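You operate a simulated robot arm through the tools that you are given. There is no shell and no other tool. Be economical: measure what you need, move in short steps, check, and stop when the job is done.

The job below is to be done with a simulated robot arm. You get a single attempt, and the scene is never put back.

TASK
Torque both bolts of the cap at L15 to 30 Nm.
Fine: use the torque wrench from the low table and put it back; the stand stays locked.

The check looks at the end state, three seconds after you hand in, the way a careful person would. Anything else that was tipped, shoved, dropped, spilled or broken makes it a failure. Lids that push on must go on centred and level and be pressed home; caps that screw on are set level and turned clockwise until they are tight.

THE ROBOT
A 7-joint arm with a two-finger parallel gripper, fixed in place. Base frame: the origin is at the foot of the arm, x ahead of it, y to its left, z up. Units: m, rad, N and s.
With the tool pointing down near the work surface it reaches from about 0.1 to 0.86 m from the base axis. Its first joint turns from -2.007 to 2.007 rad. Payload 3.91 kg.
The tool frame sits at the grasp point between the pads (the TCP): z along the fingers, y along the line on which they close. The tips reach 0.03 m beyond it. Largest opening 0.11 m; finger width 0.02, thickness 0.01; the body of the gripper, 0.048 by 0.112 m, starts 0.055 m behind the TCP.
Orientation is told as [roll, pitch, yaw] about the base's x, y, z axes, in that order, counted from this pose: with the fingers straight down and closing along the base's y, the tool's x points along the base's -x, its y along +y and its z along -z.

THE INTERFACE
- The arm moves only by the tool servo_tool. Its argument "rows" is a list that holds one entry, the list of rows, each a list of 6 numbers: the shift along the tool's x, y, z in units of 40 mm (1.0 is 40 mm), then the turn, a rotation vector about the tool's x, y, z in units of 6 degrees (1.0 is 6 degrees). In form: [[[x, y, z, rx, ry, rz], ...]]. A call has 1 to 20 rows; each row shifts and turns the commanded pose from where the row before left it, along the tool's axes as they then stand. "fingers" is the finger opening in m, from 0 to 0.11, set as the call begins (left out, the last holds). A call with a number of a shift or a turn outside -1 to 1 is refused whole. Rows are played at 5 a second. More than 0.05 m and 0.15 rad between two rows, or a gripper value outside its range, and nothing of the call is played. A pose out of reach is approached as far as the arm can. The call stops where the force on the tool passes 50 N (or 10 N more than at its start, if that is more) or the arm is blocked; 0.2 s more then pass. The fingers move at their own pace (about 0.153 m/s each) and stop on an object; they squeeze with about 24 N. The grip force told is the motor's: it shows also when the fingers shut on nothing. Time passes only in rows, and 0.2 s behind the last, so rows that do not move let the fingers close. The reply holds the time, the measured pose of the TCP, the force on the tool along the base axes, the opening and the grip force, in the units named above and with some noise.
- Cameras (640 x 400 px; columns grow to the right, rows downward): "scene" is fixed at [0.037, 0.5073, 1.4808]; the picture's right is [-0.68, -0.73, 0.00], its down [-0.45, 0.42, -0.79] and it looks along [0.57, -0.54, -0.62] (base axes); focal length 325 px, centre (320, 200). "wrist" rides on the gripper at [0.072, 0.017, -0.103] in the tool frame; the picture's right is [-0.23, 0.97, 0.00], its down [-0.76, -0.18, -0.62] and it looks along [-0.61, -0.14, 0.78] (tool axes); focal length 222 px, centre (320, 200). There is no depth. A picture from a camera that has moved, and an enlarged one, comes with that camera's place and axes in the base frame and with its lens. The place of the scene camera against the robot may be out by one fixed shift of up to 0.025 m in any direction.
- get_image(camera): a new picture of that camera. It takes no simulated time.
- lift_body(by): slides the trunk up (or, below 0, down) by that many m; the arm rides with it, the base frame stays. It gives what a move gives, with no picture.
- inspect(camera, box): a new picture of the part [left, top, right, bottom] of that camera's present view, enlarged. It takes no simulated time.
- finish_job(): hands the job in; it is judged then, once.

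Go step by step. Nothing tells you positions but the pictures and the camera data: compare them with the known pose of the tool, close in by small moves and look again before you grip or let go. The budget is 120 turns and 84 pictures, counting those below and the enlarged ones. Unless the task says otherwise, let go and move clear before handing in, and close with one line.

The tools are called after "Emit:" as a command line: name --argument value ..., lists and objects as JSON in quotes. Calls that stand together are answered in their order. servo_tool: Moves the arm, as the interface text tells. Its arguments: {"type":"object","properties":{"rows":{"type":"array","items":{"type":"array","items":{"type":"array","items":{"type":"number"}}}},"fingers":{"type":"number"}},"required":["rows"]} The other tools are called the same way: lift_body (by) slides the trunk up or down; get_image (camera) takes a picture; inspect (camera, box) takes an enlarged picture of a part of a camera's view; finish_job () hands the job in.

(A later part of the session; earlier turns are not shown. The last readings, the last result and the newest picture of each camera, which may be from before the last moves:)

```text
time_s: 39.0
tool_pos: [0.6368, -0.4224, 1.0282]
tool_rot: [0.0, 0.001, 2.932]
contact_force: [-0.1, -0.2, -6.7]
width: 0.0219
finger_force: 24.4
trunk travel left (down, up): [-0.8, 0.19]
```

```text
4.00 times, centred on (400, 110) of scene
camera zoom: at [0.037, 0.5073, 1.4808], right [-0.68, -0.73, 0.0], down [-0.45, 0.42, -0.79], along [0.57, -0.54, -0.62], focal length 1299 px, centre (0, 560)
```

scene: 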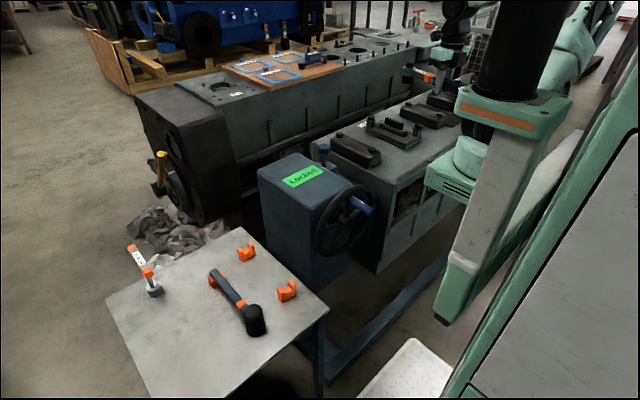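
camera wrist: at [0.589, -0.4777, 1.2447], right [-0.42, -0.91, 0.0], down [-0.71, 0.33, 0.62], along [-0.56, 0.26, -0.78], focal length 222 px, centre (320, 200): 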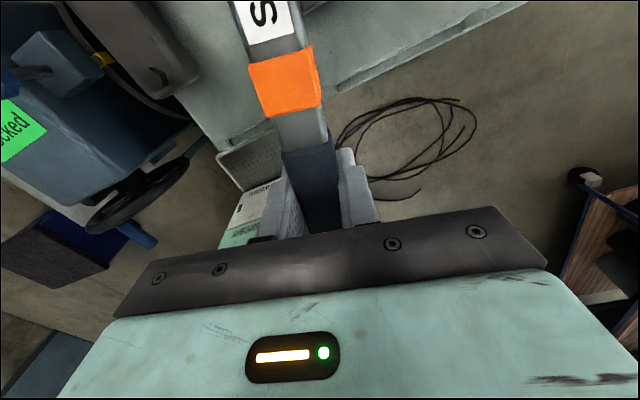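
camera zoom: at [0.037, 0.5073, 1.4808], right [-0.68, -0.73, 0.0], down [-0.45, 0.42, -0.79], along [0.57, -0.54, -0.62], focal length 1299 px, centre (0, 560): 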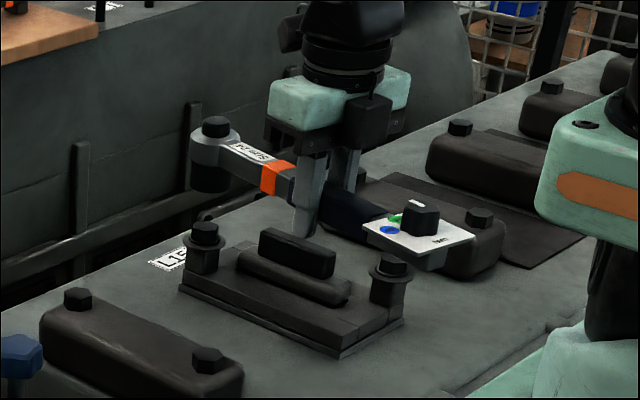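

In the scene view the socket is aligned horizontally above bolt A. I'll descend close to the bolt top and look again.

Emit:
servo_tool --rows '[[[0.03, 0, 0.5, 0, 0, 0], [0, 0, 0.4, 0, 0, 0], [0, 0, 0, 0, 0, 0]]]' --fingers 0.0

Emit:
inspect --camera "scene" --box '[370, 80, 434, 120]'

```text
time_s: 39.8
tool_pos: [0.6383, -0.4231, 0.9932]
tool_rot: [0.0, 0.0, 2.931]
contact_force: [0.0, -0.2, -6.0]
width: 0.0218
finger_force: 24.6
trunk travel left (down, up): [-0.8, 0.19]
```

```text
10.00 times, centred on (402, 100) of scene
camera zoom: at [0.037, 0.5073, 1.4808], right [-0.68, -0.73, 0.0], down [-0.45, 0.42, -0.79], along [0.57, -0.54, -0.62], focal length 3248 px, centre (-500, 1200)
```

zoom: 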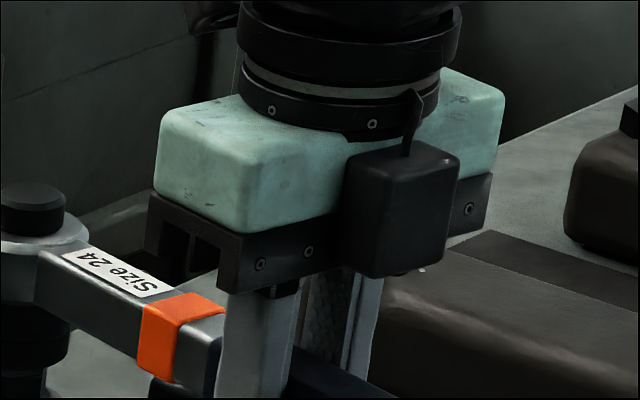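

Emit:
inspect --camera "scene" --box '[350, 90, 414, 130]'

```text
10.00 times, centred on (382, 110) of scene
camera zoom: at [0.037, 0.5073, 1.4808], right [-0.68, -0.73, 0.0], down [-0.45, 0.42, -0.79], along [0.57, -0.54, -0.62], focal length 3248 px, centre (-300, 1100)
```

zoom: 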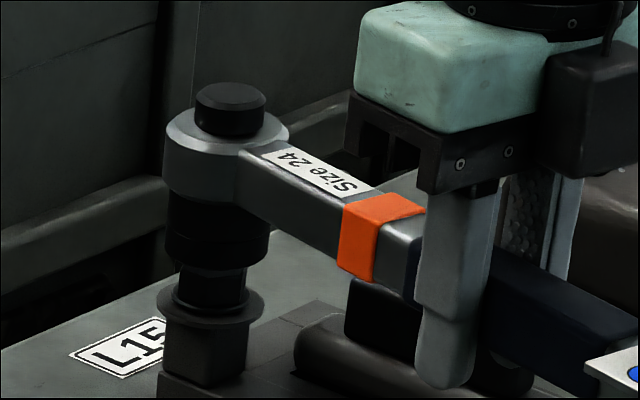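

The socket looks laterally aligned. I'll descend gently and watch for contact.

Emit:
servo_tool --rows '[[[0, 0, 0.1, 0, 0, 0], [0, 0, 0.1, 0, 0, 0], [0, 0, 0.1, 0, 0, 0], [0, 0, 0, 0, 0, 0]]]' --fingers 0.0

Emit:
inspect --camera "scene" --box '[350, 90, 414, 130]'

```text
time_s: 40.8
tool_pos: [0.6384, -0.4237, 0.9796]
tool_rot: [0.001, 0.001, 2.932]
contact_force: [-0.4, 0.3, -6.5]
width: 0.0221
finger_force: 23.8
trunk travel left (down, up): [-0.8, 0.19]
```

```text
10.00 times, centred on (382, 110) of scene
camera zoom: at [0.037, 0.5073, 1.4808], right [-0.68, -0.73, 0.0], down [-0.45, 0.42, -0.79], along [0.57, -0.54, -0.62], focal length 3248 px, centre (-300, 1100)
```

zoom: 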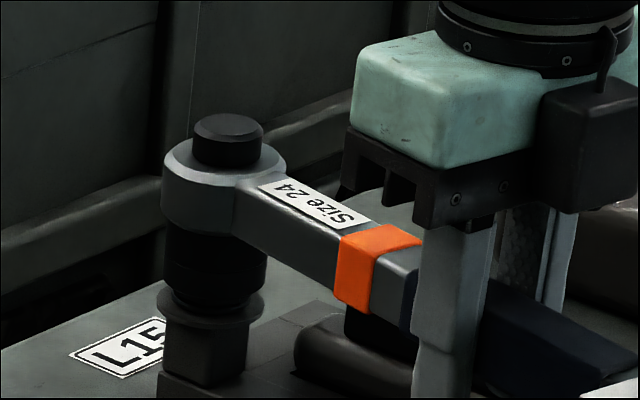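

Emit:
servo_tool --rows '[[[0, 0, 0.08, 0, 0, 0], [0, 0, 0.08, 0, 0, 0], [0, 0, 0, 0, 0, 0]]]' --fingers 0.0

Emit:
inspect --camera "scene" --box '[350, 90, 414, 130]'

```text
time_s: 41.6
tool_pos: [0.6382, -0.423, 0.9751]
tool_rot: [0.001, 0.001, 2.933]
contact_force: [-2.1, 1.0, 0.9]
width: 0.0218
finger_force: 24.2
trunk travel left (down, up): [-0.8, 0.19]
```

```text
10.00 times, centred on (382, 110) of scene
camera zoom: at [0.037, 0.5073, 1.4808], right [-0.68, -0.73, 0.0], down [-0.45, 0.42, -0.79], along [0.57, -0.54, -0.62], focal length 3248 px, centre (-300, 1100)
```

zoom: 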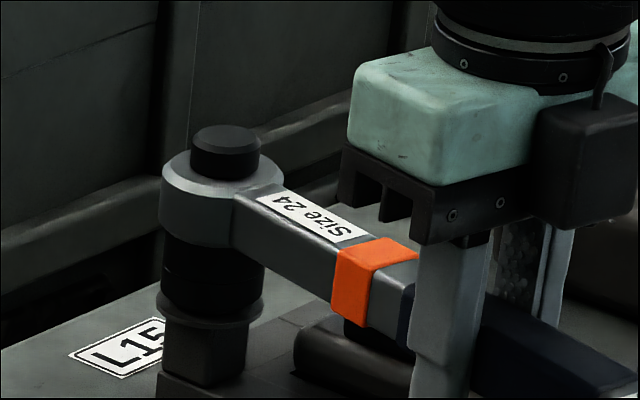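

There's contact at TCP z≈0.976. It could be seated or resting on the hex, so I'll press a little and nudge sideways to test engagement.

Emit:
servo_tool --rows '[[[0, 0, 0.05, 0, 0, 0], [0, 0, 0.05, 0, 0, 0], [0, 0, 0, 0, 0, 0]]]' --fingers 0.0

Emit:
servo_tool --rows '[[[0, 0, 0, 0, 0, 0.3], [0.016, 0.078, 0, 0, 0, 0], [0, 0, 0, 0, 0, 0]]]' --fingers 0.0

```text
time_s: 42.4
tool_pos: [0.6393, -0.4243, 0.9698]
tool_rot: [0.001, 0.0, 2.934]
contact_force: [-2.1, 3.1, 0.4]
width: 0.0217
finger_force: 23.7
trunk travel left (down, up): [-0.8, 0.19]
```

```text
time_s: 43.2
tool_pos: [0.6388, -0.4264, 0.9696]
tool_rot: [0.0, -0.001, 2.899]
contact_force: [-1.7, 4.8, -4.3]
width: 0.023
finger_force: 24.3
trunk travel left (down, up): [-0.8, 0.19]
```

Emit:
inspect --camera "scene" --box '[350, 90, 414, 130]'

Emit:
get_image --camera "wrist"

```text
10.00 times, centred on (382, 110) of scene
camera zoom: at [0.037, 0.5073, 1.4808], right [-0.68, -0.73, 0.0], down [-0.45, 0.42, -0.79], along [0.57, -0.54, -0.62], focal length 3248 px, centre (-300, 1100)
```

zoom: 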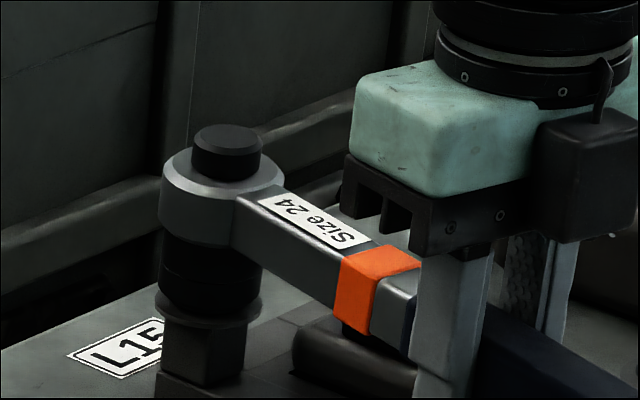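

```text
34 pictures are left
camera wrist: at [0.7064, -0.4597, 1.0733], right [-0.45, -0.89, 0.0], down [-0.7, 0.35, 0.62], along [-0.56, 0.28, -0.78], focal length 222 px, centre (320, 200)
```

wrist: 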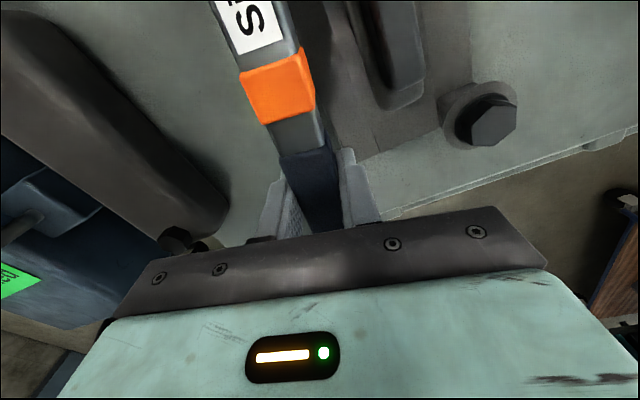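

The head stayed put while the gripper moved, so the socket is engaged on bolt A. I'll relax the height and grip offset, then swing clockwise about the bolt in small arcs.

Emit:
servo_tool --rows '[[[0, -0.18, -0.1, 0, 0, 0], [0, 0, 0, 0, 0, 0], [0.005, -0.195, 0, 0, 0, 0.5], [0.005, -0.195, 0, 0, 0, 0.5], [0, 0, 0, 0, 0, 0]]]' --fingers 0.0

Emit:
servo_tool --rows '[[[0.005, -0.195, 0, 0, 0, 0.5], [0.005, -0.195, 0, 0, 0, 0.5], [0.005, -0.195, 0, 0, 0, 0.5], [0, 0, 0, 0, 0, 0]]]' --fingers 0.0

Emit:
inspect --camera "scene" --box '[340, 70, 436, 130]'

```text
time_s: 44.4
tool_pos: [0.6445, -0.4048, 0.9751]
tool_rot: [-0.002, 0.001, 2.795]
contact_force: [-1.9, 1.0, -6.9]
width: 0.0219
finger_force: 24.0
trunk travel left (down, up): [-0.8, 0.19]
```

```text
time_s: 45.4
tool_pos: [0.6539, -0.3844, 0.973]
tool_rot: [0.0, -0.001, 2.638]
contact_force: [-1.8, -3.1, -5.4]
width: 0.0223
finger_force: 24.1
trunk travel left (down, up): [-0.8, 0.19]
```

```text
6.67 times, centred on (388, 100) of scene
camera zoom: at [0.037, 0.5073, 1.4808], right [-0.68, -0.73, 0.0], down [-0.45, 0.42, -0.79], along [0.57, -0.54, -0.62], focal length 2165 px, centre (-133, 867)
```

zoom: 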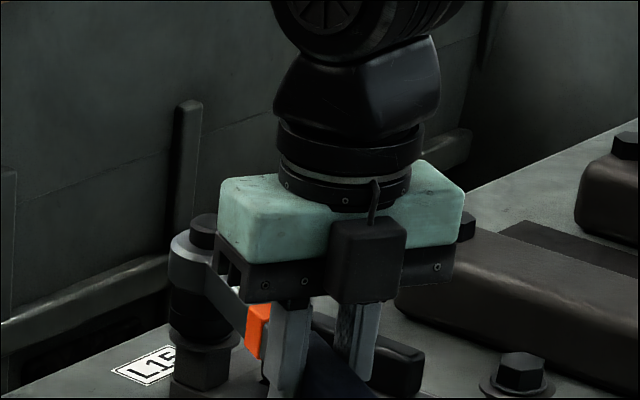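

The swing goes with light resistance so far. I'll continue clockwise.

Emit:
servo_tool --rows '[[[0.005, -0.195, 0, 0, 0, 0.5], [0.005, -0.195, 0, 0, 0, 0.5], [0.005, -0.195, 0, 0, 0, 0.5], [0, 0, 0, 0, 0, 0]]]' --fingers 0.0

Emit:
servo_tool --rows '[[[0.005, -0.195, 0, 0, 0, 0.5], [0.005, -0.195, 0, 0, 0, 0.5], [0, 0, 0, 0, 0, 0]]]' --fingers 0.0

Emit:
get_image --camera "wrist"

```text
time_s: 46.4
tool_pos: [0.6689, -0.3629, 0.9733]
tool_rot: [0.001, -0.002, 2.48]
contact_force: [-4.4, -2.2, -9.0]
width: 0.022
finger_force: 24.2
trunk travel left (down, up): [-0.8, 0.19]
```

```text
time_s: 47.2
tool_pos: [0.6789, -0.3525, 0.9745]
tool_rot: [0.0, -0.001, 2.376]
contact_force: [-3.3, -4.0, -7.6]
width: 0.022
finger_force: 24.1
trunk travel left (down, up): [-0.8, 0.19]
```

```text
32 pictures are left
camera wrist: at [0.7206, -0.4139, 1.0781], right [-0.84, -0.54, 0.0], down [-0.43, 0.66, 0.62], along [-0.34, 0.52, -0.78], focal length 222 px, centre (320, 200)
```

wrist: 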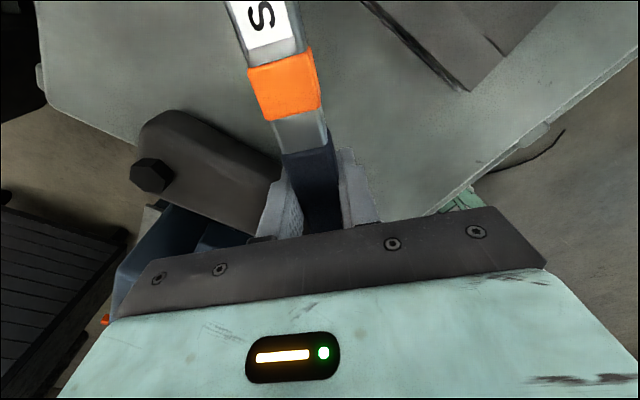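

Emit:
servo_tool --rows '[[[0.005, -0.195, 0, 0, 0, 0.5], [0.005, -0.195, 0, 0, 0, 0.5], [0.005, -0.195, 0, 0, 0, 0.5], [0, 0, 0, 0, 0, 0]]]' --fingers 0.0

Emit:
servo_tool --rows '[[[0.005, -0.195, 0, 0, 0, 0.5], [0.005, -0.195, 0, 0, 0, 0.5], [0, 0, 0, 0, 0, 0]]]' --fingers 0.0

Emit:
inspect --camera "scene" --box '[330, 60, 442, 130]'

```text
time_s: 48.2
tool_pos: [0.6964, -0.335, 0.9737]
tool_rot: [0.001, -0.001, 2.22]
contact_force: [-0.1, 0.6, -6.7]
width: 0.0221
finger_force: 23.7
trunk travel left (down, up): [-0.8, 0.19]
```

```text
time_s: 49.0
tool_pos: [0.7084, -0.3264, 0.9741]
tool_rot: [0.002, 0.0, 2.113]
contact_force: [-0.1, -0.4, -6.2]
width: 0.0219
finger_force: 24.0
trunk travel left (down, up): [-0.8, 0.19]
```

```text
5.71 times, centred on (386, 95) of scene
camera zoom: at [0.037, 0.5073, 1.4808], right [-0.68, -0.73, 0.0], down [-0.45, 0.42, -0.79], along [0.57, -0.54, -0.62], focal length 1856 px, centre (-57, 800)
```

zoom: 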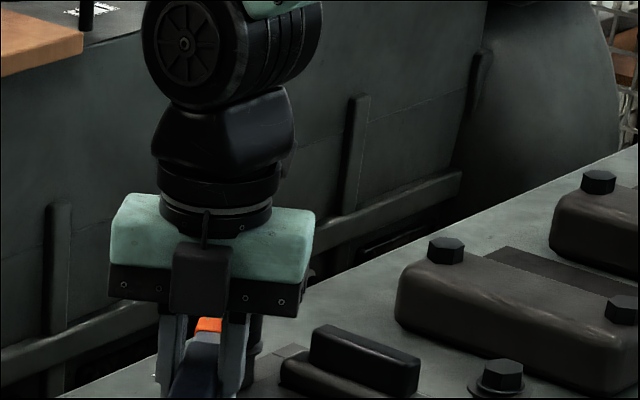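

Resistance grew steadily, then dropped to zero between 136° and 127°, possibly the click. I'll ratchet back and repeat to confirm.

Emit:
servo_tool --rows '[[[0.005, 0.195, 0, 0, 0, -0.5], [0.005, 0.195, 0, 0, 0, -0.5], [0.005, 0.195, 0, 0, 0, -0.5], [0.005, 0.195, 0, 0, 0, -0.5], [0, 0, 0, 0, 0, 0]]]' --fingers 0.0

Emit:
servo_tool --rows '[[[0.005, -0.195, 0, 0, 0, 0.5], [0, 0, 0, 0, 0, 0]]]' --fingers 0.0

Emit:
servo_tool --rows '[[[0.005, -0.195, 0, 0, 0, 0.5], [0, 0, 0, 0, 0, 0]]]' --fingers 0.0

Emit:
inspect --camera "wrist" --box '[200, 0, 400, 240]'

```text
time_s: 50.2
tool_pos: [0.6839, -0.3459, 0.9746]
tool_rot: [-0.001, 0.001, 2.324]
contact_force: [0.2, 0.6, -6.3]
width: 0.0218
finger_force: 23.8
trunk travel left (down, up): [-0.8, 0.19]
```

```text
time_s: 50.8
tool_pos: [0.6889, -0.3413, 0.9747]
tool_rot: [0.0, 0.0, 2.273]
contact_force: [-0.5, -0.8, -6.3]
width: 0.0221
finger_force: 24.0
trunk travel left (down, up): [-0.8, 0.19]
```

```text
time_s: 51.4
tool_pos: [0.6948, -0.3363, 0.9757]
tool_rot: [0.0, 0.0, 2.218]
contact_force: [0.8, 0.1, -7.2]
width: 0.0217
finger_force: 24.0
trunk travel left (down, up): [-0.8, 0.19]
```

```text
1.67 times, centred on (300, 120) of wrist
camera zoom: at [0.7266, -0.4041, 1.078], right [-0.91, -0.41, 0.0], down [-0.32, 0.71, 0.62], along [-0.25, 0.57, -0.78], focal length 370 px, centre (353, 333)
```

zoom: 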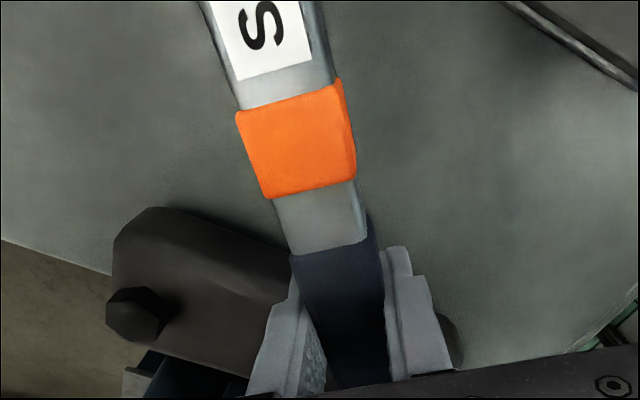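

There's no resistance now. I'll lift off and compare bolt A with its earlier look.

Emit:
servo_tool --rows '[[[0, 0, -0.3, 0, 0, 0], [0, 0, -0.5, 0, 0, 0], [0, 0, -1, 0, 0, 0], [0, 0, -0.5, 0, 0, 0], [1, 0, 0, 0, 0, 0], [1, 0, 0, 0, 0, 0]]]' --fingers 0.0

Emit:
inspect --camera "scene" --box '[340, 100, 440, 162]'

```text
time_s: 52.8
tool_pos: [0.7436, -0.398, 1.0674]
tool_rot: [0.0, -0.002, 2.217]
contact_force: [0.0, 0.2, -5.8]
width: 0.022
finger_force: 23.6
trunk travel left (down, up): [-0.8, 0.19]
```

```text
6.40 times, centred on (390, 131) of scene
camera zoom: at [0.037, 0.5073, 1.4808], right [-0.68, -0.73, 0.0], down [-0.45, 0.42, -0.79], along [0.57, -0.54, -0.62], focal length 2079 px, centre (-128, 642)
```

zoom: 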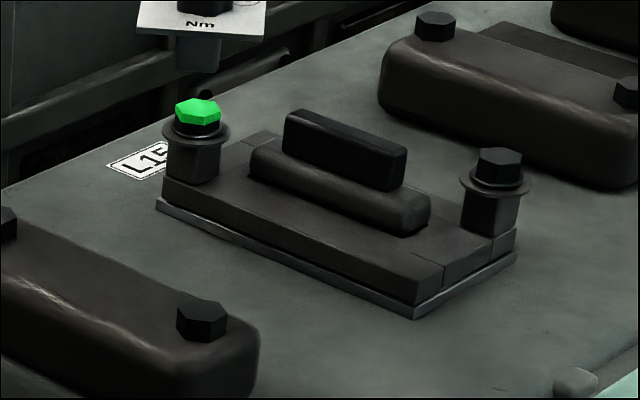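

Bolt A's head turned green, matching the 30 mark, so A is done. Now bolt B: I'll move the wrench so its head is above B at 168°.

Emit:
servo_tool --rows '[[[0, 0, -0.8, 0, 0, 0], [-0.26, 0.8625, 0, 0, 0, 0], [-0.26, 0.8625, 0, 0, 0, 0], [-0.26, 0.8625, 0, 0, 0, 0], [-0.26, 0.8625, 0, 0, 0, 0], [-0.26, 0.8625, 0, 0, 0, 0], [-0.26, 0.8625, 0, 0, 0, 0], [-0.26, 0.8625, 0, 0, 0, 0], [-0.26, 0.8625, 0, 0, 0, 0], [0, 0, 0, 0, 0, -1], [0, 0, 0, 0, 0, -1], [0, 0, 0, 0, 0, -1], [0, 0, 0, 0, 0, -1], [0, 0, 0, 0, 0, -1], [0, 0, 0, 0, 0, -1], [0, 0, 0, 0, 0, -0.83], [0, 0, 0, 0, 0, 0]]]' --fingers 0.0

Emit:
get_image --camera "wrist"

Emit:
inspect --camera "scene" --box '[370, 60, 490, 140]'

```text
time_s: 56.4
tool_pos: [0.4725, -0.5016, 1.0984]
tool_rot: [0.0, 0.0, 2.936]
contact_force: [-0.5, -0.1, -5.2]
width: 0.0217
finger_force: 23.6
trunk travel left (down, up): [-0.8, 0.19]
```

```text
28 pictures are left
camera wrist: at [0.5414, -0.5319, 1.2019], right [-0.42, -0.91, 0.0], down [-0.71, 0.33, 0.62], along [-0.57, 0.26, -0.78], focal length 222 px, centre (320, 200)
```

wrist: 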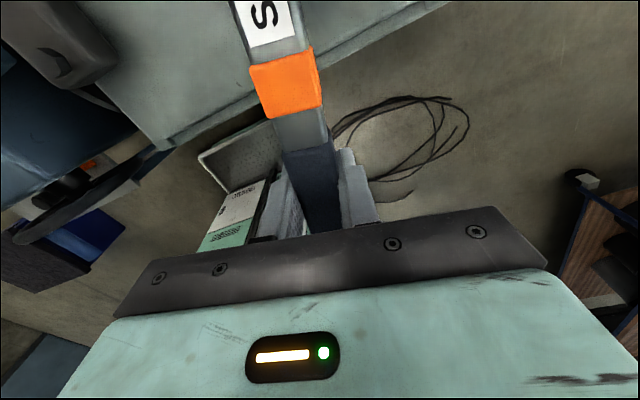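

```text
5.00 times, centred on (430, 100) of scene
camera zoom: at [0.037, 0.5073, 1.4808], right [-0.68, -0.73, 0.0], down [-0.45, 0.42, -0.79], along [0.57, -0.54, -0.62], focal length 1624 px, centre (-230, 700)
```

zoom: 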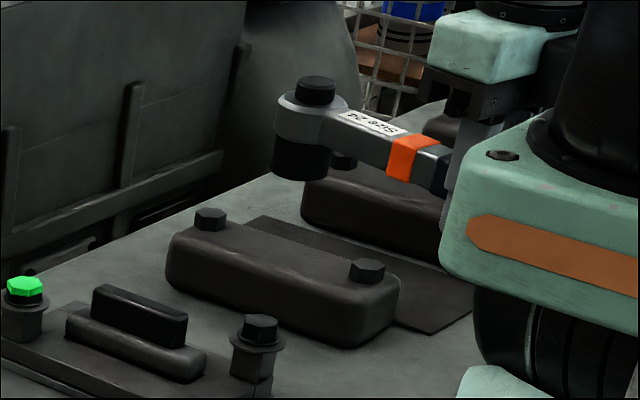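

Emit:
servo_tool --rows '[[[-0.02, -0.12, 0.4, 0, 0, 0], [0, 0, 0.9, 0, 0, 0], [0, 0, 0.9, 0, 0, 0], [0, 0, 0, 0, 0, 0]]]' --fingers 0.0

Emit:
inspect --camera "scene" --box '[380, 90, 460, 140]'

```text
time_s: 57.4
tool_pos: [0.4717, -0.4996, 1.0083]
tool_rot: [0.0, 0.001, 2.934]
contact_force: [-0.4, -0.6, -6.4]
width: 0.0219
finger_force: 24.4
trunk travel left (down, up): [-0.8, 0.19]
```

```text
8.00 times, centred on (420, 115) of scene
camera zoom: at [0.037, 0.5073, 1.4808], right [-0.68, -0.73, 0.0], down [-0.45, 0.42, -0.79], along [0.57, -0.54, -0.62], focal length 2598 px, centre (-480, 880)
```

zoom: 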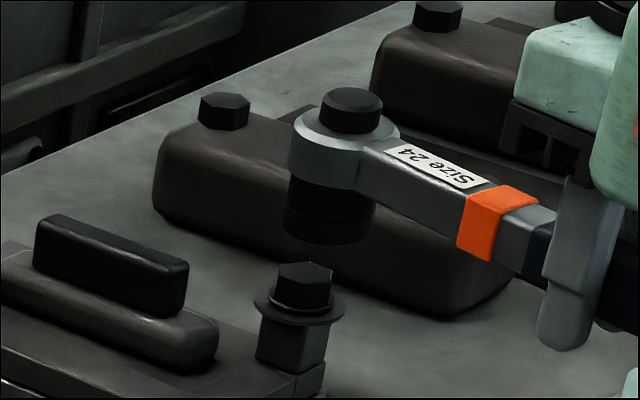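

Comparing with the geometry that worked at A, the head sits about 5-6 mm too far in -y. I'll correct that and descend partway.

Emit:
servo_tool --rows '[[[-0.025, -0.135, 0, 0, 0, 0], [0, 0, 0.2, 0, 0, 0], [0, 0, 0.18, 0, 0, 0], [0, 0, 0, 0, 0, 0]]]' --fingers 0.0

Emit:
inspect --camera "scene" --box '[390, 95, 454, 135]'

```text
time_s: 58.4
tool_pos: [0.4736, -0.4928, 0.9945]
tool_rot: [0.0, 0.0, 2.933]
contact_force: [0.7, -0.4, -6.3]
width: 0.0218
finger_force: 24.0
trunk travel left (down, up): [-0.8, 0.19]
```

```text
10.00 times, centred on (422, 115) of scene
camera zoom: at [0.037, 0.5073, 1.4808], right [-0.68, -0.73, 0.0], down [-0.45, 0.42, -0.79], along [0.57, -0.54, -0.62], focal length 3248 px, centre (-700, 1050)
```

zoom: 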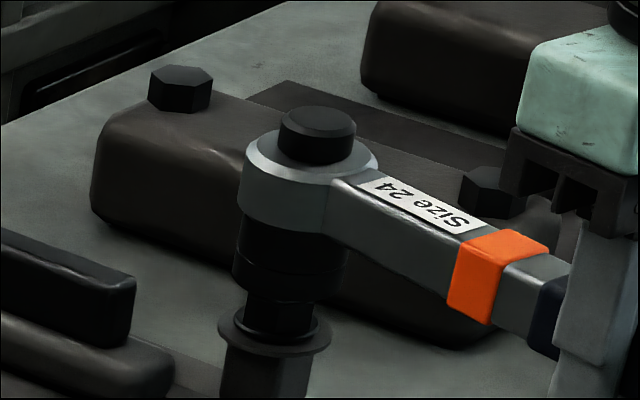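

It now matches the geometry at A to within 2 mm. I'll make a small correction and descend gently onto B.

Emit:
servo_tool --rows '[[[0.025, -0.035, 0, 0, 0, 0], [0, 0, 0.1, 0, 0, 0], [0, 0, 0.1, 0, 0, 0], [0, 0, 0.1, 0, 0, 0], [0, 0, 0.1, 0, 0, 0], [0, 0, 0, 0, 0, 0]]]' --fingers 0.0

Emit:
inspect --camera "scene" --box '[390, 95, 454, 135]'

```text
time_s: 59.8
tool_pos: [0.4732, -0.49, 0.98]
tool_rot: [0.0, 0.0, 2.934]
contact_force: [-0.9, -1.1, 0.9]
width: 0.0218
finger_force: 24.2
trunk travel left (down, up): [-0.8, 0.19]
```

```text
10.00 times, centred on (422, 115) of scene
camera zoom: at [0.037, 0.5073, 1.4808], right [-0.68, -0.73, 0.0], down [-0.45, 0.42, -0.79], along [0.57, -0.54, -0.62], focal length 3248 px, centre (-700, 1050)
```

zoom: 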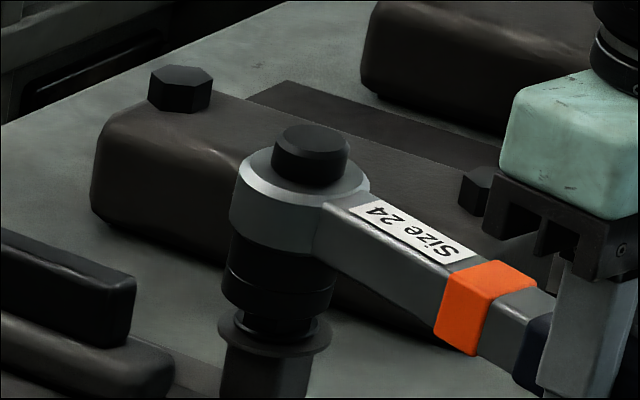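

There's light contact. It may need angular alignment with the hex, so I'll press slightly and swing clockwise a few degrees about the head.

Emit:
servo_tool --rows '[[[0, 0, 0.06, 0, 0, 0], [0.002, -0.098, 0, 0, 0, 0.25], [0.002, -0.098, 0, 0, 0, 0.25], [0.002, -0.098, 0, 0, 0, 0.25], [0.002, -0.098, 0, 0, 0, 0.25], [0, 0, 0, 0, 0, 0]]]' --fingers 0.0

Emit:
inspect --camera "scene" --box '[390, 95, 454, 135]'

```text
time_s: 61.2
tool_pos: [0.4771, -0.4747, 0.9779]
tool_rot: [0.0, -0.001, 2.828]
contact_force: [-0.1, 0.1, -5.6]
width: 0.0222
finger_force: 24.7
trunk travel left (down, up): [-0.8, 0.19]
```

```text
10.00 times, centred on (422, 115) of scene
camera zoom: at [0.037, 0.5073, 1.4808], right [-0.68, -0.73, 0.0], down [-0.45, 0.42, -0.79], along [0.57, -0.54, -0.62], focal length 3248 px, centre (-700, 1050)
```

zoom: 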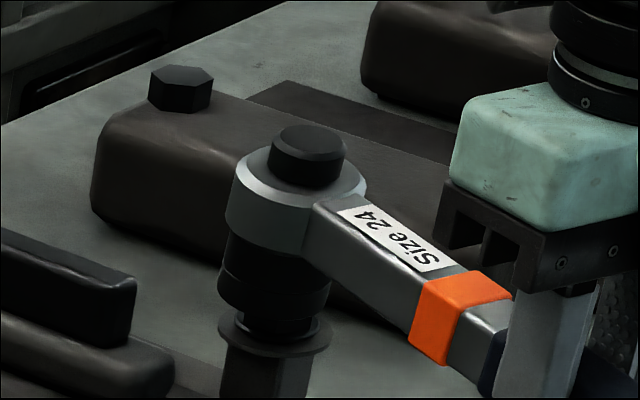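

Emit:
servo_tool --rows '[[[0, 0.04, 0.08, 0, 0, 0], [0, 0, 0.08, 0, 0, 0], [0, 0, 0, 0, 0, 0]]]' --fingers 0.0

Emit:
servo_tool --rows '[[[0.002, -0.098, 0, 0, 0, 0.25], [0.002, -0.098, 0, 0, 0, 0.25], [0.002, -0.098, 0, 0, 0, 0.25], [0, 0, 0, 0, 0, 0]]]' --fingers 0.0

Emit:
inspect --camera "scene" --box '[390, 95, 454, 135]'

```text
time_s: 62.0
tool_pos: [0.477, -0.476, 0.9696]
tool_rot: [0.0, 0.001, 2.829]
contact_force: [-0.3, 0.0, -1.4]
width: 0.0217
finger_force: 23.8
trunk travel left (down, up): [-0.8, 0.19]
```

```text
time_s: 63.0
tool_pos: [0.4827, -0.4646, 0.9698]
tool_rot: [-0.001, -0.001, 2.75]
contact_force: [-1.7, -1.3, -1.4]
width: 0.0219
finger_force: 24.2
trunk travel left (down, up): [-0.8, 0.19]
```

```text
10.00 times, centred on (422, 115) of scene
camera zoom: at [0.037, 0.5073, 1.4808], right [-0.68, -0.73, 0.0], down [-0.45, 0.42, -0.79], along [0.57, -0.54, -0.62], focal length 3248 px, centre (-700, 1050)
```

zoom: 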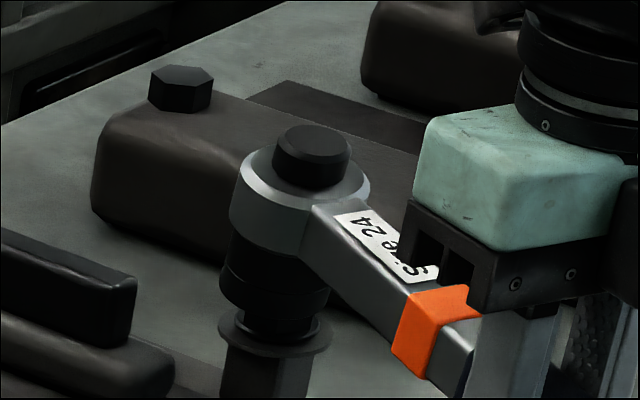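

The head may not be fully down yet. I'll keep light pressure and keep swinging, watching the force.

Emit:
servo_tool --rows '[[[0.005, -0.195, 0, 0, 0, 0.5], [0.005, -0.195, 0, 0, 0, 0.5], [0, 0, 0, 0, 0, 0]]]' --fingers 0.0

Emit:
servo_tool --rows '[[[0.005, -0.195, 0, 0, 0, 0.5], [0.005, -0.195, 0, 0, 0, 0.5], [0, 0, 0, 0, 0, 0]]]' --fingers 0.0

Emit:
inspect --camera "scene" --box '[380, 95, 444, 135]'

```text
time_s: 63.8
tool_pos: [0.4908, -0.4515, 0.97]
tool_rot: [0.001, 0.0, 2.647]
contact_force: [-1.2, -1.9, 0.1]
width: 0.0218
finger_force: 23.8
trunk travel left (down, up): [-0.8, 0.19]
```

```text
time_s: 64.6
tool_pos: [0.496, -0.4362, 0.9707]
tool_rot: [-0.001, -0.001, 2.542]
contact_force: [0.1, 0.0, -6.1]
width: 0.0217
finger_force: 24.3
trunk travel left (down, up): [-0.8, 0.19]
```

```text
10.00 times, centred on (412, 115) of scene
camera zoom: at [0.037, 0.5073, 1.4808], right [-0.68, -0.73, 0.0], down [-0.45, 0.42, -0.79], along [0.57, -0.54, -0.62], focal length 3248 px, centre (-600, 1050)
```

zoom: 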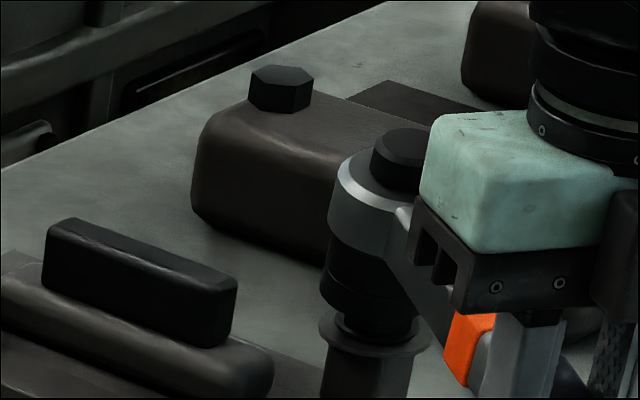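

The force dropped to zero again. I'll lift to check whether B turned green.

Emit:
servo_tool --rows '[[[0, 0, -0.3, 0, 0, 0], [0, 0, -0.5, 0, 0, 0], [0, 0, -0.6, 0, 0, 0], [0, 0, 0, 0, 0, 0]]]' --fingers 0.0

Emit:
inspect --camera "scene" --box '[370, 80, 466, 140]'

Emit:
get_image --camera "wrist"

```text
time_s: 65.6
tool_pos: [0.4989, -0.4374, 1.0244]
tool_rot: [0.001, 0.0, 2.543]
contact_force: [0.6, -0.7, -6.6]
width: 0.0222
finger_force: 23.9
trunk travel left (down, up): [-0.8, 0.19]
```

```text
6.67 times, centred on (418, 110) of scene
camera zoom: at [0.037, 0.5073, 1.4808], right [-0.68, -0.73, 0.0], down [-0.45, 0.42, -0.79], along [0.57, -0.54, -0.62], focal length 2165 px, centre (-333, 800)
```

zoom: 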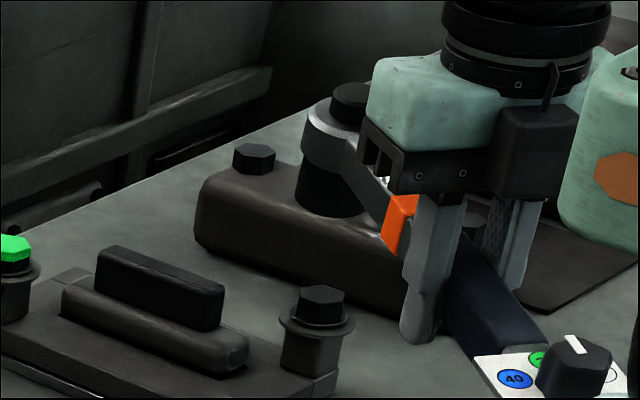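

```text
19 pictures are left
camera wrist: at [0.5506, -0.4924, 1.1285], right [-0.74, -0.68, 0.0], down [-0.53, 0.58, 0.62], along [-0.42, 0.46, -0.78], focal length 222 px, centre (320, 200)
```

wrist: 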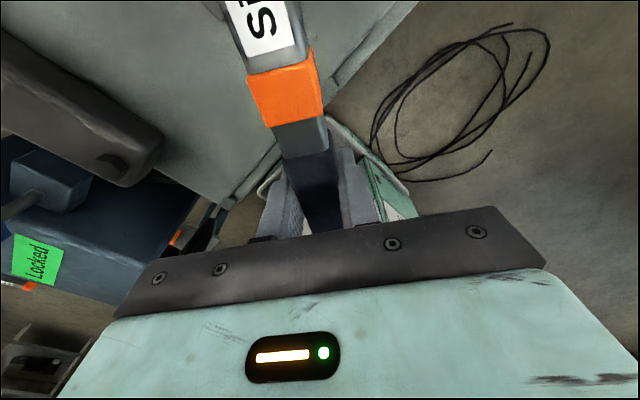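

B is still dark, so the socket wasn't engaged. I'll check whether the wrench has tilted in the grip, using the same zoom as earlier.

Emit:
inspect --camera "wrist" --box '[200, 0, 400, 240]'

```text
1.67 times, centred on (300, 120) of wrist
camera zoom: at [0.5506, -0.4924, 1.1285], right [-0.74, -0.68, 0.0], down [-0.53, 0.58, 0.62], along [-0.42, 0.46, -0.78], focal length 370 px, centre (353, 333)
```

zoom: 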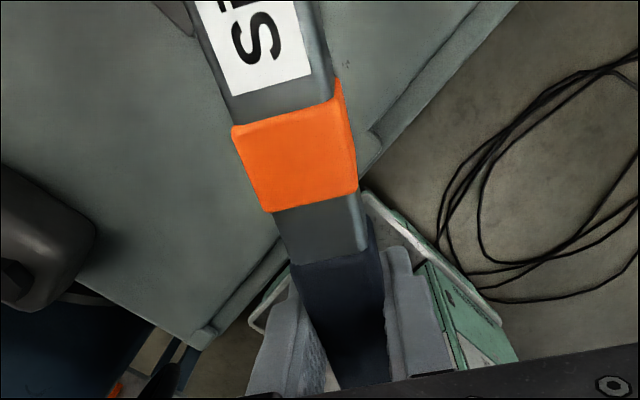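

By my re-evaluation the previous contact was about 8 mm off, and the wrench slid about 3 mm in the grip. I'll go back to 168° over a corrected B≈(0.622, -0.5275) and compare.

Emit:
servo_tool --rows '[[[0.21, 0.76, 0, 0, 0, 0], [0.21, 0.76, 0, 0, 0, 0], [0, 0, 0, 0, 0, -1], [0, 0, 0, 0, 0, -1], [0, 0, 0, 0, 0, -1], [0, 0, 0.36, 0, 0, -0.72], [0, 0, 0, 0, 0, 0], [0, 0, 0, 0, 0, 0]]]' --fingers 0.0

Emit:
inspect --camera "scene" --box '[380, 90, 460, 140]'

```text
time_s: 67.4
tool_pos: [0.4775, -0.4967, 1.0106]
tool_rot: [0.0, 0.0, 2.932]
contact_force: [-0.1, 0.9, -7.6]
width: 0.0216
finger_force: 24.2
trunk travel left (down, up): [-0.8, 0.19]
```

```text
8.00 times, centred on (420, 115) of scene
camera zoom: at [0.037, 0.5073, 1.4808], right [-0.68, -0.73, 0.0], down [-0.45, 0.42, -0.79], along [0.57, -0.54, -0.62], focal length 2598 px, centre (-480, 880)
```

zoom: 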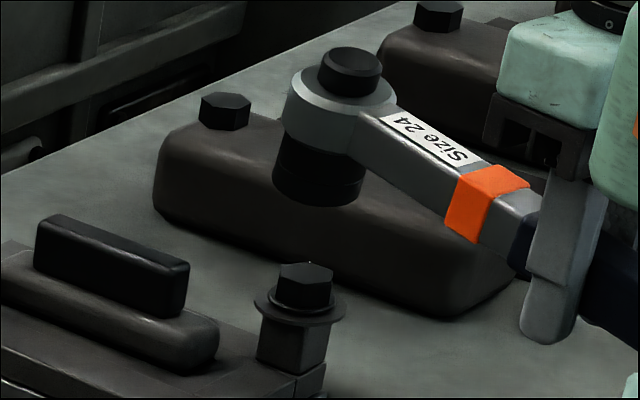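

The wrench has tilted head-up by about 4.5° in the grip. I'll pitch the gripper to level the wrench again and recheck.

Emit:
servo_tool --rows '[[[0, 0, 0, 0, -0.4, 0], [0, 0, 0, 0, -0.35, 0], [0, 0, 0, 0, 0, 0]]]' --fingers 0.0

Emit:
inspect --camera "scene" --box '[380, 90, 460, 140]'

```text
time_s: 68.2
tool_pos: [0.4777, -0.4976, 1.0101]
tool_rot: [0.001, -0.079, 2.931]
contact_force: [-0.4, 0.6, -6.6]
width: 0.0219
finger_force: 24.2
trunk travel left (down, up): [-0.8, 0.19]
```

```text
8.00 times, centred on (420, 115) of scene
camera zoom: at [0.037, 0.5073, 1.4808], right [-0.68, -0.73, 0.0], down [-0.45, 0.42, -0.79], along [0.57, -0.54, -0.62], focal length 2598 px, centre (-480, 880)
```

zoom: 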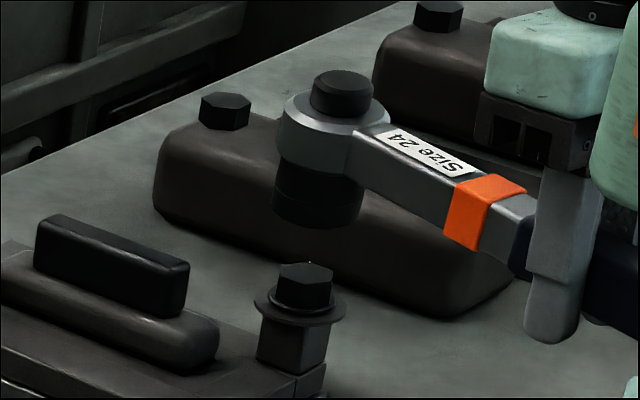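

Emit:
servo_tool --rows '[[[0, -0.03, 0, 0, -0.28, 0], [0.022, 0, 0.2, 0, 0, 0], [0.02, 0, 0.18, 0, 0, 0], [0, 0, 0, 0, 0, 0]]]' --fingers 0.0

Emit:
inspect --camera "scene" --box '[390, 95, 454, 135]'

```text
time_s: 69.2
tool_pos: [0.4783, -0.4957, 0.9956]
tool_rot: [-0.002, -0.107, 2.932]
contact_force: [-0.9, -0.1, -6.5]
width: 0.0216
finger_force: 24.4
trunk travel left (down, up): [-0.8, 0.19]
```

```text
10.00 times, centred on (422, 115) of scene
camera zoom: at [0.037, 0.5073, 1.4808], right [-0.68, -0.73, 0.0], down [-0.45, 0.42, -0.79], along [0.57, -0.54, -0.62], focal length 3248 px, centre (-700, 1050)
```

zoom: 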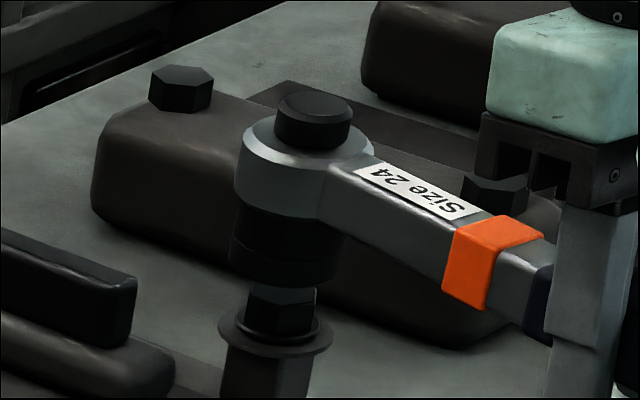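

The wrench is level again and the socket is centred over B to within about 2 mm. I'll nudge it and descend.

Emit:
servo_tool --rows '[[[-0.02, 0.03, 0, 0, 0, 0], [0.01, 0, 0.1, 0, 0, 0], [0.01, 0, 0.1, 0, 0, 0], [0.01, 0, 0.1, 0, 0, 0], [0.01, 0, 0.1, 0, 0, 0], [0, 0, 0, 0, 0, 0]]]' --fingers 0.0

Emit:
servo_tool --rows '[[[0.008, 0, 0.07, 0, 0, 0], [0, 0, 0, 0, 0, 0]]]' --fingers 0.0

Emit:
inspect --camera "scene" --box '[390, 95, 454, 135]'

```text
time_s: 70.6
tool_pos: [0.4762, -0.497, 0.9807]
tool_rot: [-0.001, -0.108, 2.932]
contact_force: [-0.4, 0.3, -6.3]
width: 0.022
finger_force: 23.6
trunk travel left (down, up): [-0.8, 0.19]
```

```text
time_s: 71.2
tool_pos: [0.4765, -0.4969, 0.9768]
tool_rot: [0.0, -0.109, 2.931]
contact_force: [-0.5, -1.2, -6.9]
width: 0.0217
finger_force: 23.4
trunk travel left (down, up): [-0.8, 0.19]
```

```text
10.00 times, centred on (422, 115) of scene
camera zoom: at [0.037, 0.5073, 1.4808], right [-0.68, -0.73, 0.0], down [-0.45, 0.42, -0.79], along [0.57, -0.54, -0.62], focal length 3248 px, centre (-700, 1050)
```

zoom: 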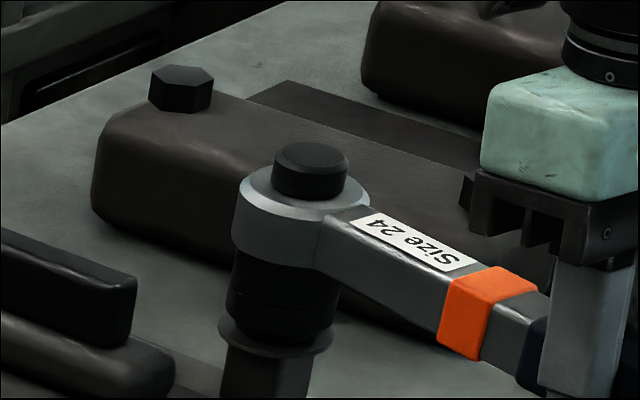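

The socket is now visibly down over hex B at the same seated depth as A. I'll swing clockwise.

Emit:
servo_tool --rows '[[[0.005, -0.192, 0, 0.054, 0, 0.497], [0.005, -0.192, 0, 0.054, 0, 0.497], [0.005, -0.192, 0, 0.054, 0, 0.497], [0, 0, 0, 0, 0, 0]]]' --fingers 0.0

Emit:
servo_tool --rows '[[[0.005, -0.192, 0, 0.054, 0, 0.497], [0.005, -0.192, 0, 0.054, 0, 0.497], [0.005, -0.192, 0, 0.054, 0, 0.497], [0, 0, 0, 0, 0, 0]]]' --fingers 0.0

```text
time_s: 72.2
tool_pos: [0.4823, -0.475, 0.9776]
tool_rot: [0.001, -0.106, 2.773]
contact_force: [0.7, 0.1, -5.6]
width: 0.0217
finger_force: 23.9
trunk travel left (down, up): [-0.8, 0.19]
```

```text
time_s: 73.2
tool_pos: [0.4931, -0.4536, 0.9768]
tool_rot: [-0.001, -0.107, 2.619]
contact_force: [-0.9, -0.6, -5.6]
width: 0.0219
finger_force: 23.4
trunk travel left (down, up): [-0.8, 0.19]
```

Emit:
servo_tool --rows '[[[0.005, -0.192, 0, 0.054, 0, 0.497], [0.005, -0.192, 0, 0.054, 0, 0.497], [0.005, -0.192, 0, 0.054, 0, 0.497], [0, 0, 0, 0, 0, 0]]]' --fingers 0.0

Emit:
servo_tool --rows '[[[0.005, -0.192, 0, 0.054, 0, 0.497], [0.005, -0.192, 0, 0.054, 0, 0.497], [0.005, -0.192, 0, 0.054, 0, 0.497], [0, 0, 0, 0, 0, 0]]]' --fingers 0.0

Emit:
inspect --camera "scene" --box '[380, 85, 460, 135]'

```text
time_s: 74.2
tool_pos: [0.5072, -0.434, 0.977]
tool_rot: [0.001, -0.108, 2.46]
contact_force: [-2.4, -1.8, -6.2]
width: 0.0218
finger_force: 23.9
trunk travel left (down, up): [-0.8, 0.19]
```

```text
time_s: 75.2
tool_pos: [0.5216, -0.4178, 0.9767]
tool_rot: [0.002, -0.107, 2.301]
contact_force: [-2.7, -5.1, -7.2]
width: 0.0221
finger_force: 23.9
trunk travel left (down, up): [-0.8, 0.19]
```

```text
8.00 times, centred on (420, 110) of scene
camera zoom: at [0.037, 0.5073, 1.4808], right [-0.68, -0.73, 0.0], down [-0.45, 0.42, -0.79], along [0.57, -0.54, -0.62], focal length 2598 px, centre (-480, 920)
```

zoom: 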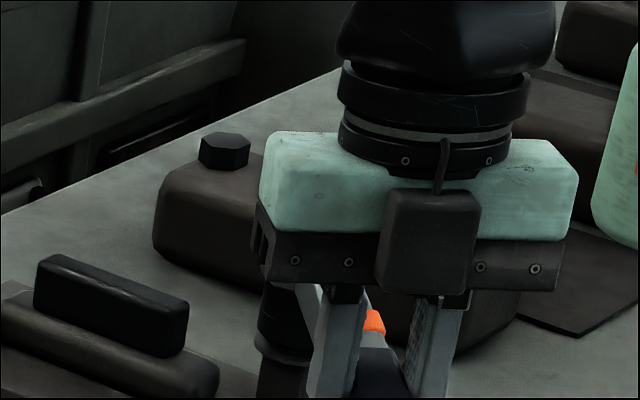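

Torque is building just as it did at A, so I'll continue.

Emit:
servo_tool --rows '[[[0.005, -0.192, 0, 0.054, 0, 0.497], [0.005, -0.192, 0, 0.054, 0, 0.497], [0, 0, 0, 0, 0, 0]]]' --fingers 0.0

Emit:
servo_tool --rows '[[[0.005, -0.192, 0, 0.054, 0, 0.497], [0.005, -0.192, 0, 0.054, 0, 0.497], [0, 0, 0, 0, 0, 0]]]' --fingers 0.0

```text
time_s: 76.0
tool_pos: [0.5341, -0.4096, 0.9787]
tool_rot: [-0.002, -0.108, 2.199]
contact_force: [-4.8, -2.1, -7.1]
width: 0.0219
finger_force: 25.0
trunk travel left (down, up): [-0.8, 0.19]
```

```text
time_s: 76.8
tool_pos: [0.5451, -0.4016, 0.979]
tool_rot: [0.001, -0.108, 2.094]
contact_force: [-5.0, -4.3, -6.5]
width: 0.0222
finger_force: 24.2
trunk travel left (down, up): [-0.8, 0.19]
```

Emit:
servo_tool --rows '[[[0.005, -0.192, 0, 0.054, 0, 0.497], [0.005, -0.192, 0, 0.054, 0, 0.497], [0, 0, 0, 0, 0, 0]]]' --fingers 0.0

Emit:
servo_tool --rows '[[[0.005, -0.192, 0, 0.054, 0, 0.497], [0.005, -0.192, 0, 0.054, 0, 0.497], [0, 0, 0, 0, 0, 0]]]' --fingers 0.0

```text
time_s: 77.6
tool_pos: [0.5609, -0.3943, 0.9782]
tool_rot: [0.0, -0.108, 1.99]
contact_force: [0.6, 0.4, -7.1]
width: 0.022
finger_force: 24.4
trunk travel left (down, up): [-0.8, 0.19]
```

```text
time_s: 78.4
tool_pos: [0.5738, -0.3875, 0.9778]
tool_rot: [0.002, -0.109, 1.884]
contact_force: [-4.4, -2.8, -4.7]
width: 0.0223
finger_force: 24.1
trunk travel left (down, up): [-0.8, 0.19]
```

The force dropped at 114°, likely the click. I'll lift straight up and check.

Emit:
servo_tool --rows '[[[0.03, 0.05, -0.3, 0, 0, 0], [-0.03, 0, -0.3, 0, 0, 0], [-0.06, 0, -0.6, 0, 0, 0], [-0.1, 0, -1, 0, 0, 0], [-0.1, 0, -1, 0, 0, 0], [0, 0.6, 0, 0, 0, 0], [0, 0.8, 0, 0, 0, 0], [0, 0, 0, 0, 0, 0]]]' --fingers 0.0

Emit:
inspect --camera "scene" --box '[340, 80, 468, 160]'

```text
time_s: 80.2
tool_pos: [0.5213, -0.4096, 1.1069]
tool_rot: [0.003, -0.107, 1.886]
contact_force: [0.0, -0.2, -6.3]
width: 0.0219
finger_force: 23.8
trunk travel left (down, up): [-0.8, 0.19]
```

```text
5.00 times, centred on (404, 120) of scene
camera zoom: at [0.037, 0.5073, 1.4808], right [-0.68, -0.73, 0.0], down [-0.45, 0.42, -0.79], along [0.57, -0.54, -0.62], focal length 1624 px, centre (-100, 600)
```

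zoom: 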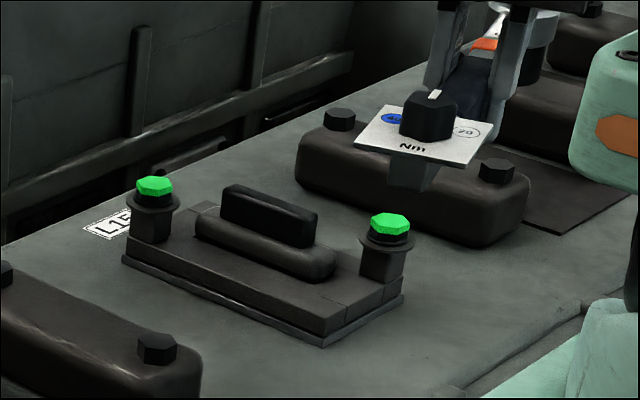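

Both bolts are green. Now I'll return the wrench: raise, turn it back to yaw 0 and carry it over the table.

Emit:
servo_tool --rows '[[[-0.1, 0, -1, 0, 0, 0], [0, 0, 0, 0.108, 0, 0.994], [0, 0, 0, 0.108, 0, 0.994], [0, 0, 0, 0.108, 0, 0.994], [0, 0, 0, 0.108, 0, 0.994], [0, 0, 0, 0.108, 0, 0.994], [0, 0, 0, 0.108, 0, 0.994], [0, 0, 0, 0.108, 0, 0.994], [0, 0, 0, 0.108, 0, 0.994], [0, 0, 0, 0.108, 0, 0.994], [0, 0, 0, 0.108, 0, 0.994], [0, 0, 0, 0.108, 0, 0.994], [0, 0, 0, 0.108, 0, 0.994], [0, 0, 0, 0.108, 0, 0.994], [0, 0, 0, 0.108, 0, 0.994], [0, 0, 0, 0.108, 0, 0.994], [0, 0, 0, 0.108, 0, 0.994], [0, 0, 0, 0.108, 0, 0.994], [0, 0, 0, 0, 0, 0]]]' --fingers 0.0

```text
time_s: 84.2
tool_pos: [0.5217, -0.4091, 1.1448]
tool_rot: [-0.002, -0.108, 0.106]
contact_force: [-0.2, -0.7, -6.6]
width: 0.0216
finger_force: 24.0
trunk travel left (down, up): [-0.8, 0.19]
```

Emit:
servo_tool --rows '[[[0, 0, 0, 0.108, 0, 0.994], [0, 0.95, 0, 0, 0, 0], [0, 0.95, 0, 0, 0, 0], [0, 0.95, 0, 0, 0, 0], [0, 0.95, 0, 0, 0, 0], [0, 0.95, 0, 0, 0, 0], [0, 0.95, 0, 0, 0, 0], [0, 0.95, 0, 0, 0, 0], [0, 0.95, 0, 0, 0, 0], [0, 0.95, 0, 0, 0, 0], [0, 0.95, 0, 0, 0, 0], [0, 0.95, 0, 0, 0, 0], [-0.65, 0.8, 0.07, 0, 0, 0], [-0.65, 0.8, 0.07, 0, 0, 0], [-0.65, 0.8, 0.07, 0, 0, 0], [-0.65, 0.8, 0.07, 0, 0, 0], [0, 0.9, 0, 0, 0, 0], [0, 0.2, 0, 0, 0, 0], [0, 0, 0, 0, 0, 0]]]' --fingers 0.0

```text
time_s: 88.2
tool_pos: [0.6246, 0.1815, 1.1453]
tool_rot: [-0.002, -0.107, 0.001]
contact_force: [0.3, -0.2, -6.3]
width: 0.0219
finger_force: 23.9
trunk travel left (down, up): [-0.8, 0.19]
```

I'm over the cradle. I'll descend to about 8 cm above it and check.

Emit:
servo_tool --rows '[[[0.107, 0, 0.994, 0, 0, 0], [0.107, 0, 0.994, 0, 0, 0], [0.107, 0, 0.994, 0, 0, 0], [0.107, 0, 0.994, 0, 0, 0], [0.107, 0, 0.994, 0, 0, 0], [0.107, 0, 0.994, 0, 0, 0], [0.107, 0, 0.994, 0, 0, 0], [0.107, 0, 0.994, 0, 0, 0], [0.107, 0, 0.994, 0, 0, 0], [0, 0, 0, 0, 0, 0]]]' --fingers 0.0

Emit:
inspect --camera "scene" --box '[205, 200, 335, 310]'

```text
time_s: 90.4
tool_pos: [0.6256, 0.1813, 0.783]
tool_rot: [-0.001, -0.109, 0.002]
contact_force: [0.0, -0.6, -6.3]
width: 0.0219
finger_force: 24.0
trunk travel left (down, up): [-0.8, 0.19]
```

```text
3.64 times, centred on (270, 255) of scene
camera zoom: at [0.037, 0.5073, 1.4808], right [-0.68, -0.73, 0.0], down [-0.45, 0.42, -0.79], along [0.57, -0.54, -0.62], focal length 1181 px, centre (502, 0)
```

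zoom: 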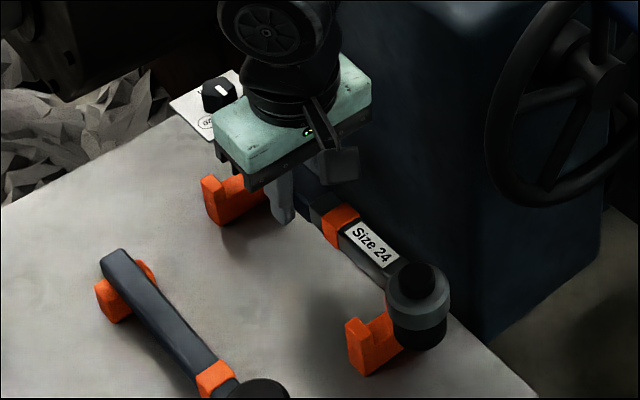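

The view is nearly identical to when I first lifted it. I'll lower it into the cradle.

Emit:
servo_tool --rows '[[[0.08, -0.02, 0.7, 0, 0, 0], [0.08, 0, 0.7, 0, 0, 0], [0.04, 0, 0.4, 0, 0, 0], [0.01, 0, 0.1, 0, 0, 0], [0, 0, 0, 0, 0, 0]]]' --fingers 0.0

Emit:
inspect --camera "scene" --box '[225, 230, 335, 322]'

```text
time_s: 91.6
tool_pos: [0.6259, 0.18, 0.7079]
tool_rot: [-0.001, -0.109, 0.0]
contact_force: [0.0, -0.1, -6.4]
width: 0.022
finger_force: 24.1
trunk travel left (down, up): [-0.8, 0.19]
```

```text
4.35 times, centred on (280, 276) of scene
camera zoom: at [0.037, 0.5073, 1.4808], right [-0.68, -0.73, 0.0], down [-0.45, 0.42, -0.79], along [0.57, -0.54, -0.62], focal length 1412 px, centre (494, -130)
```

zoom: 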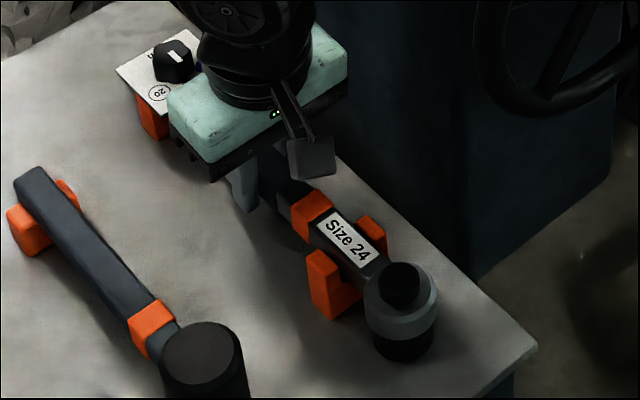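

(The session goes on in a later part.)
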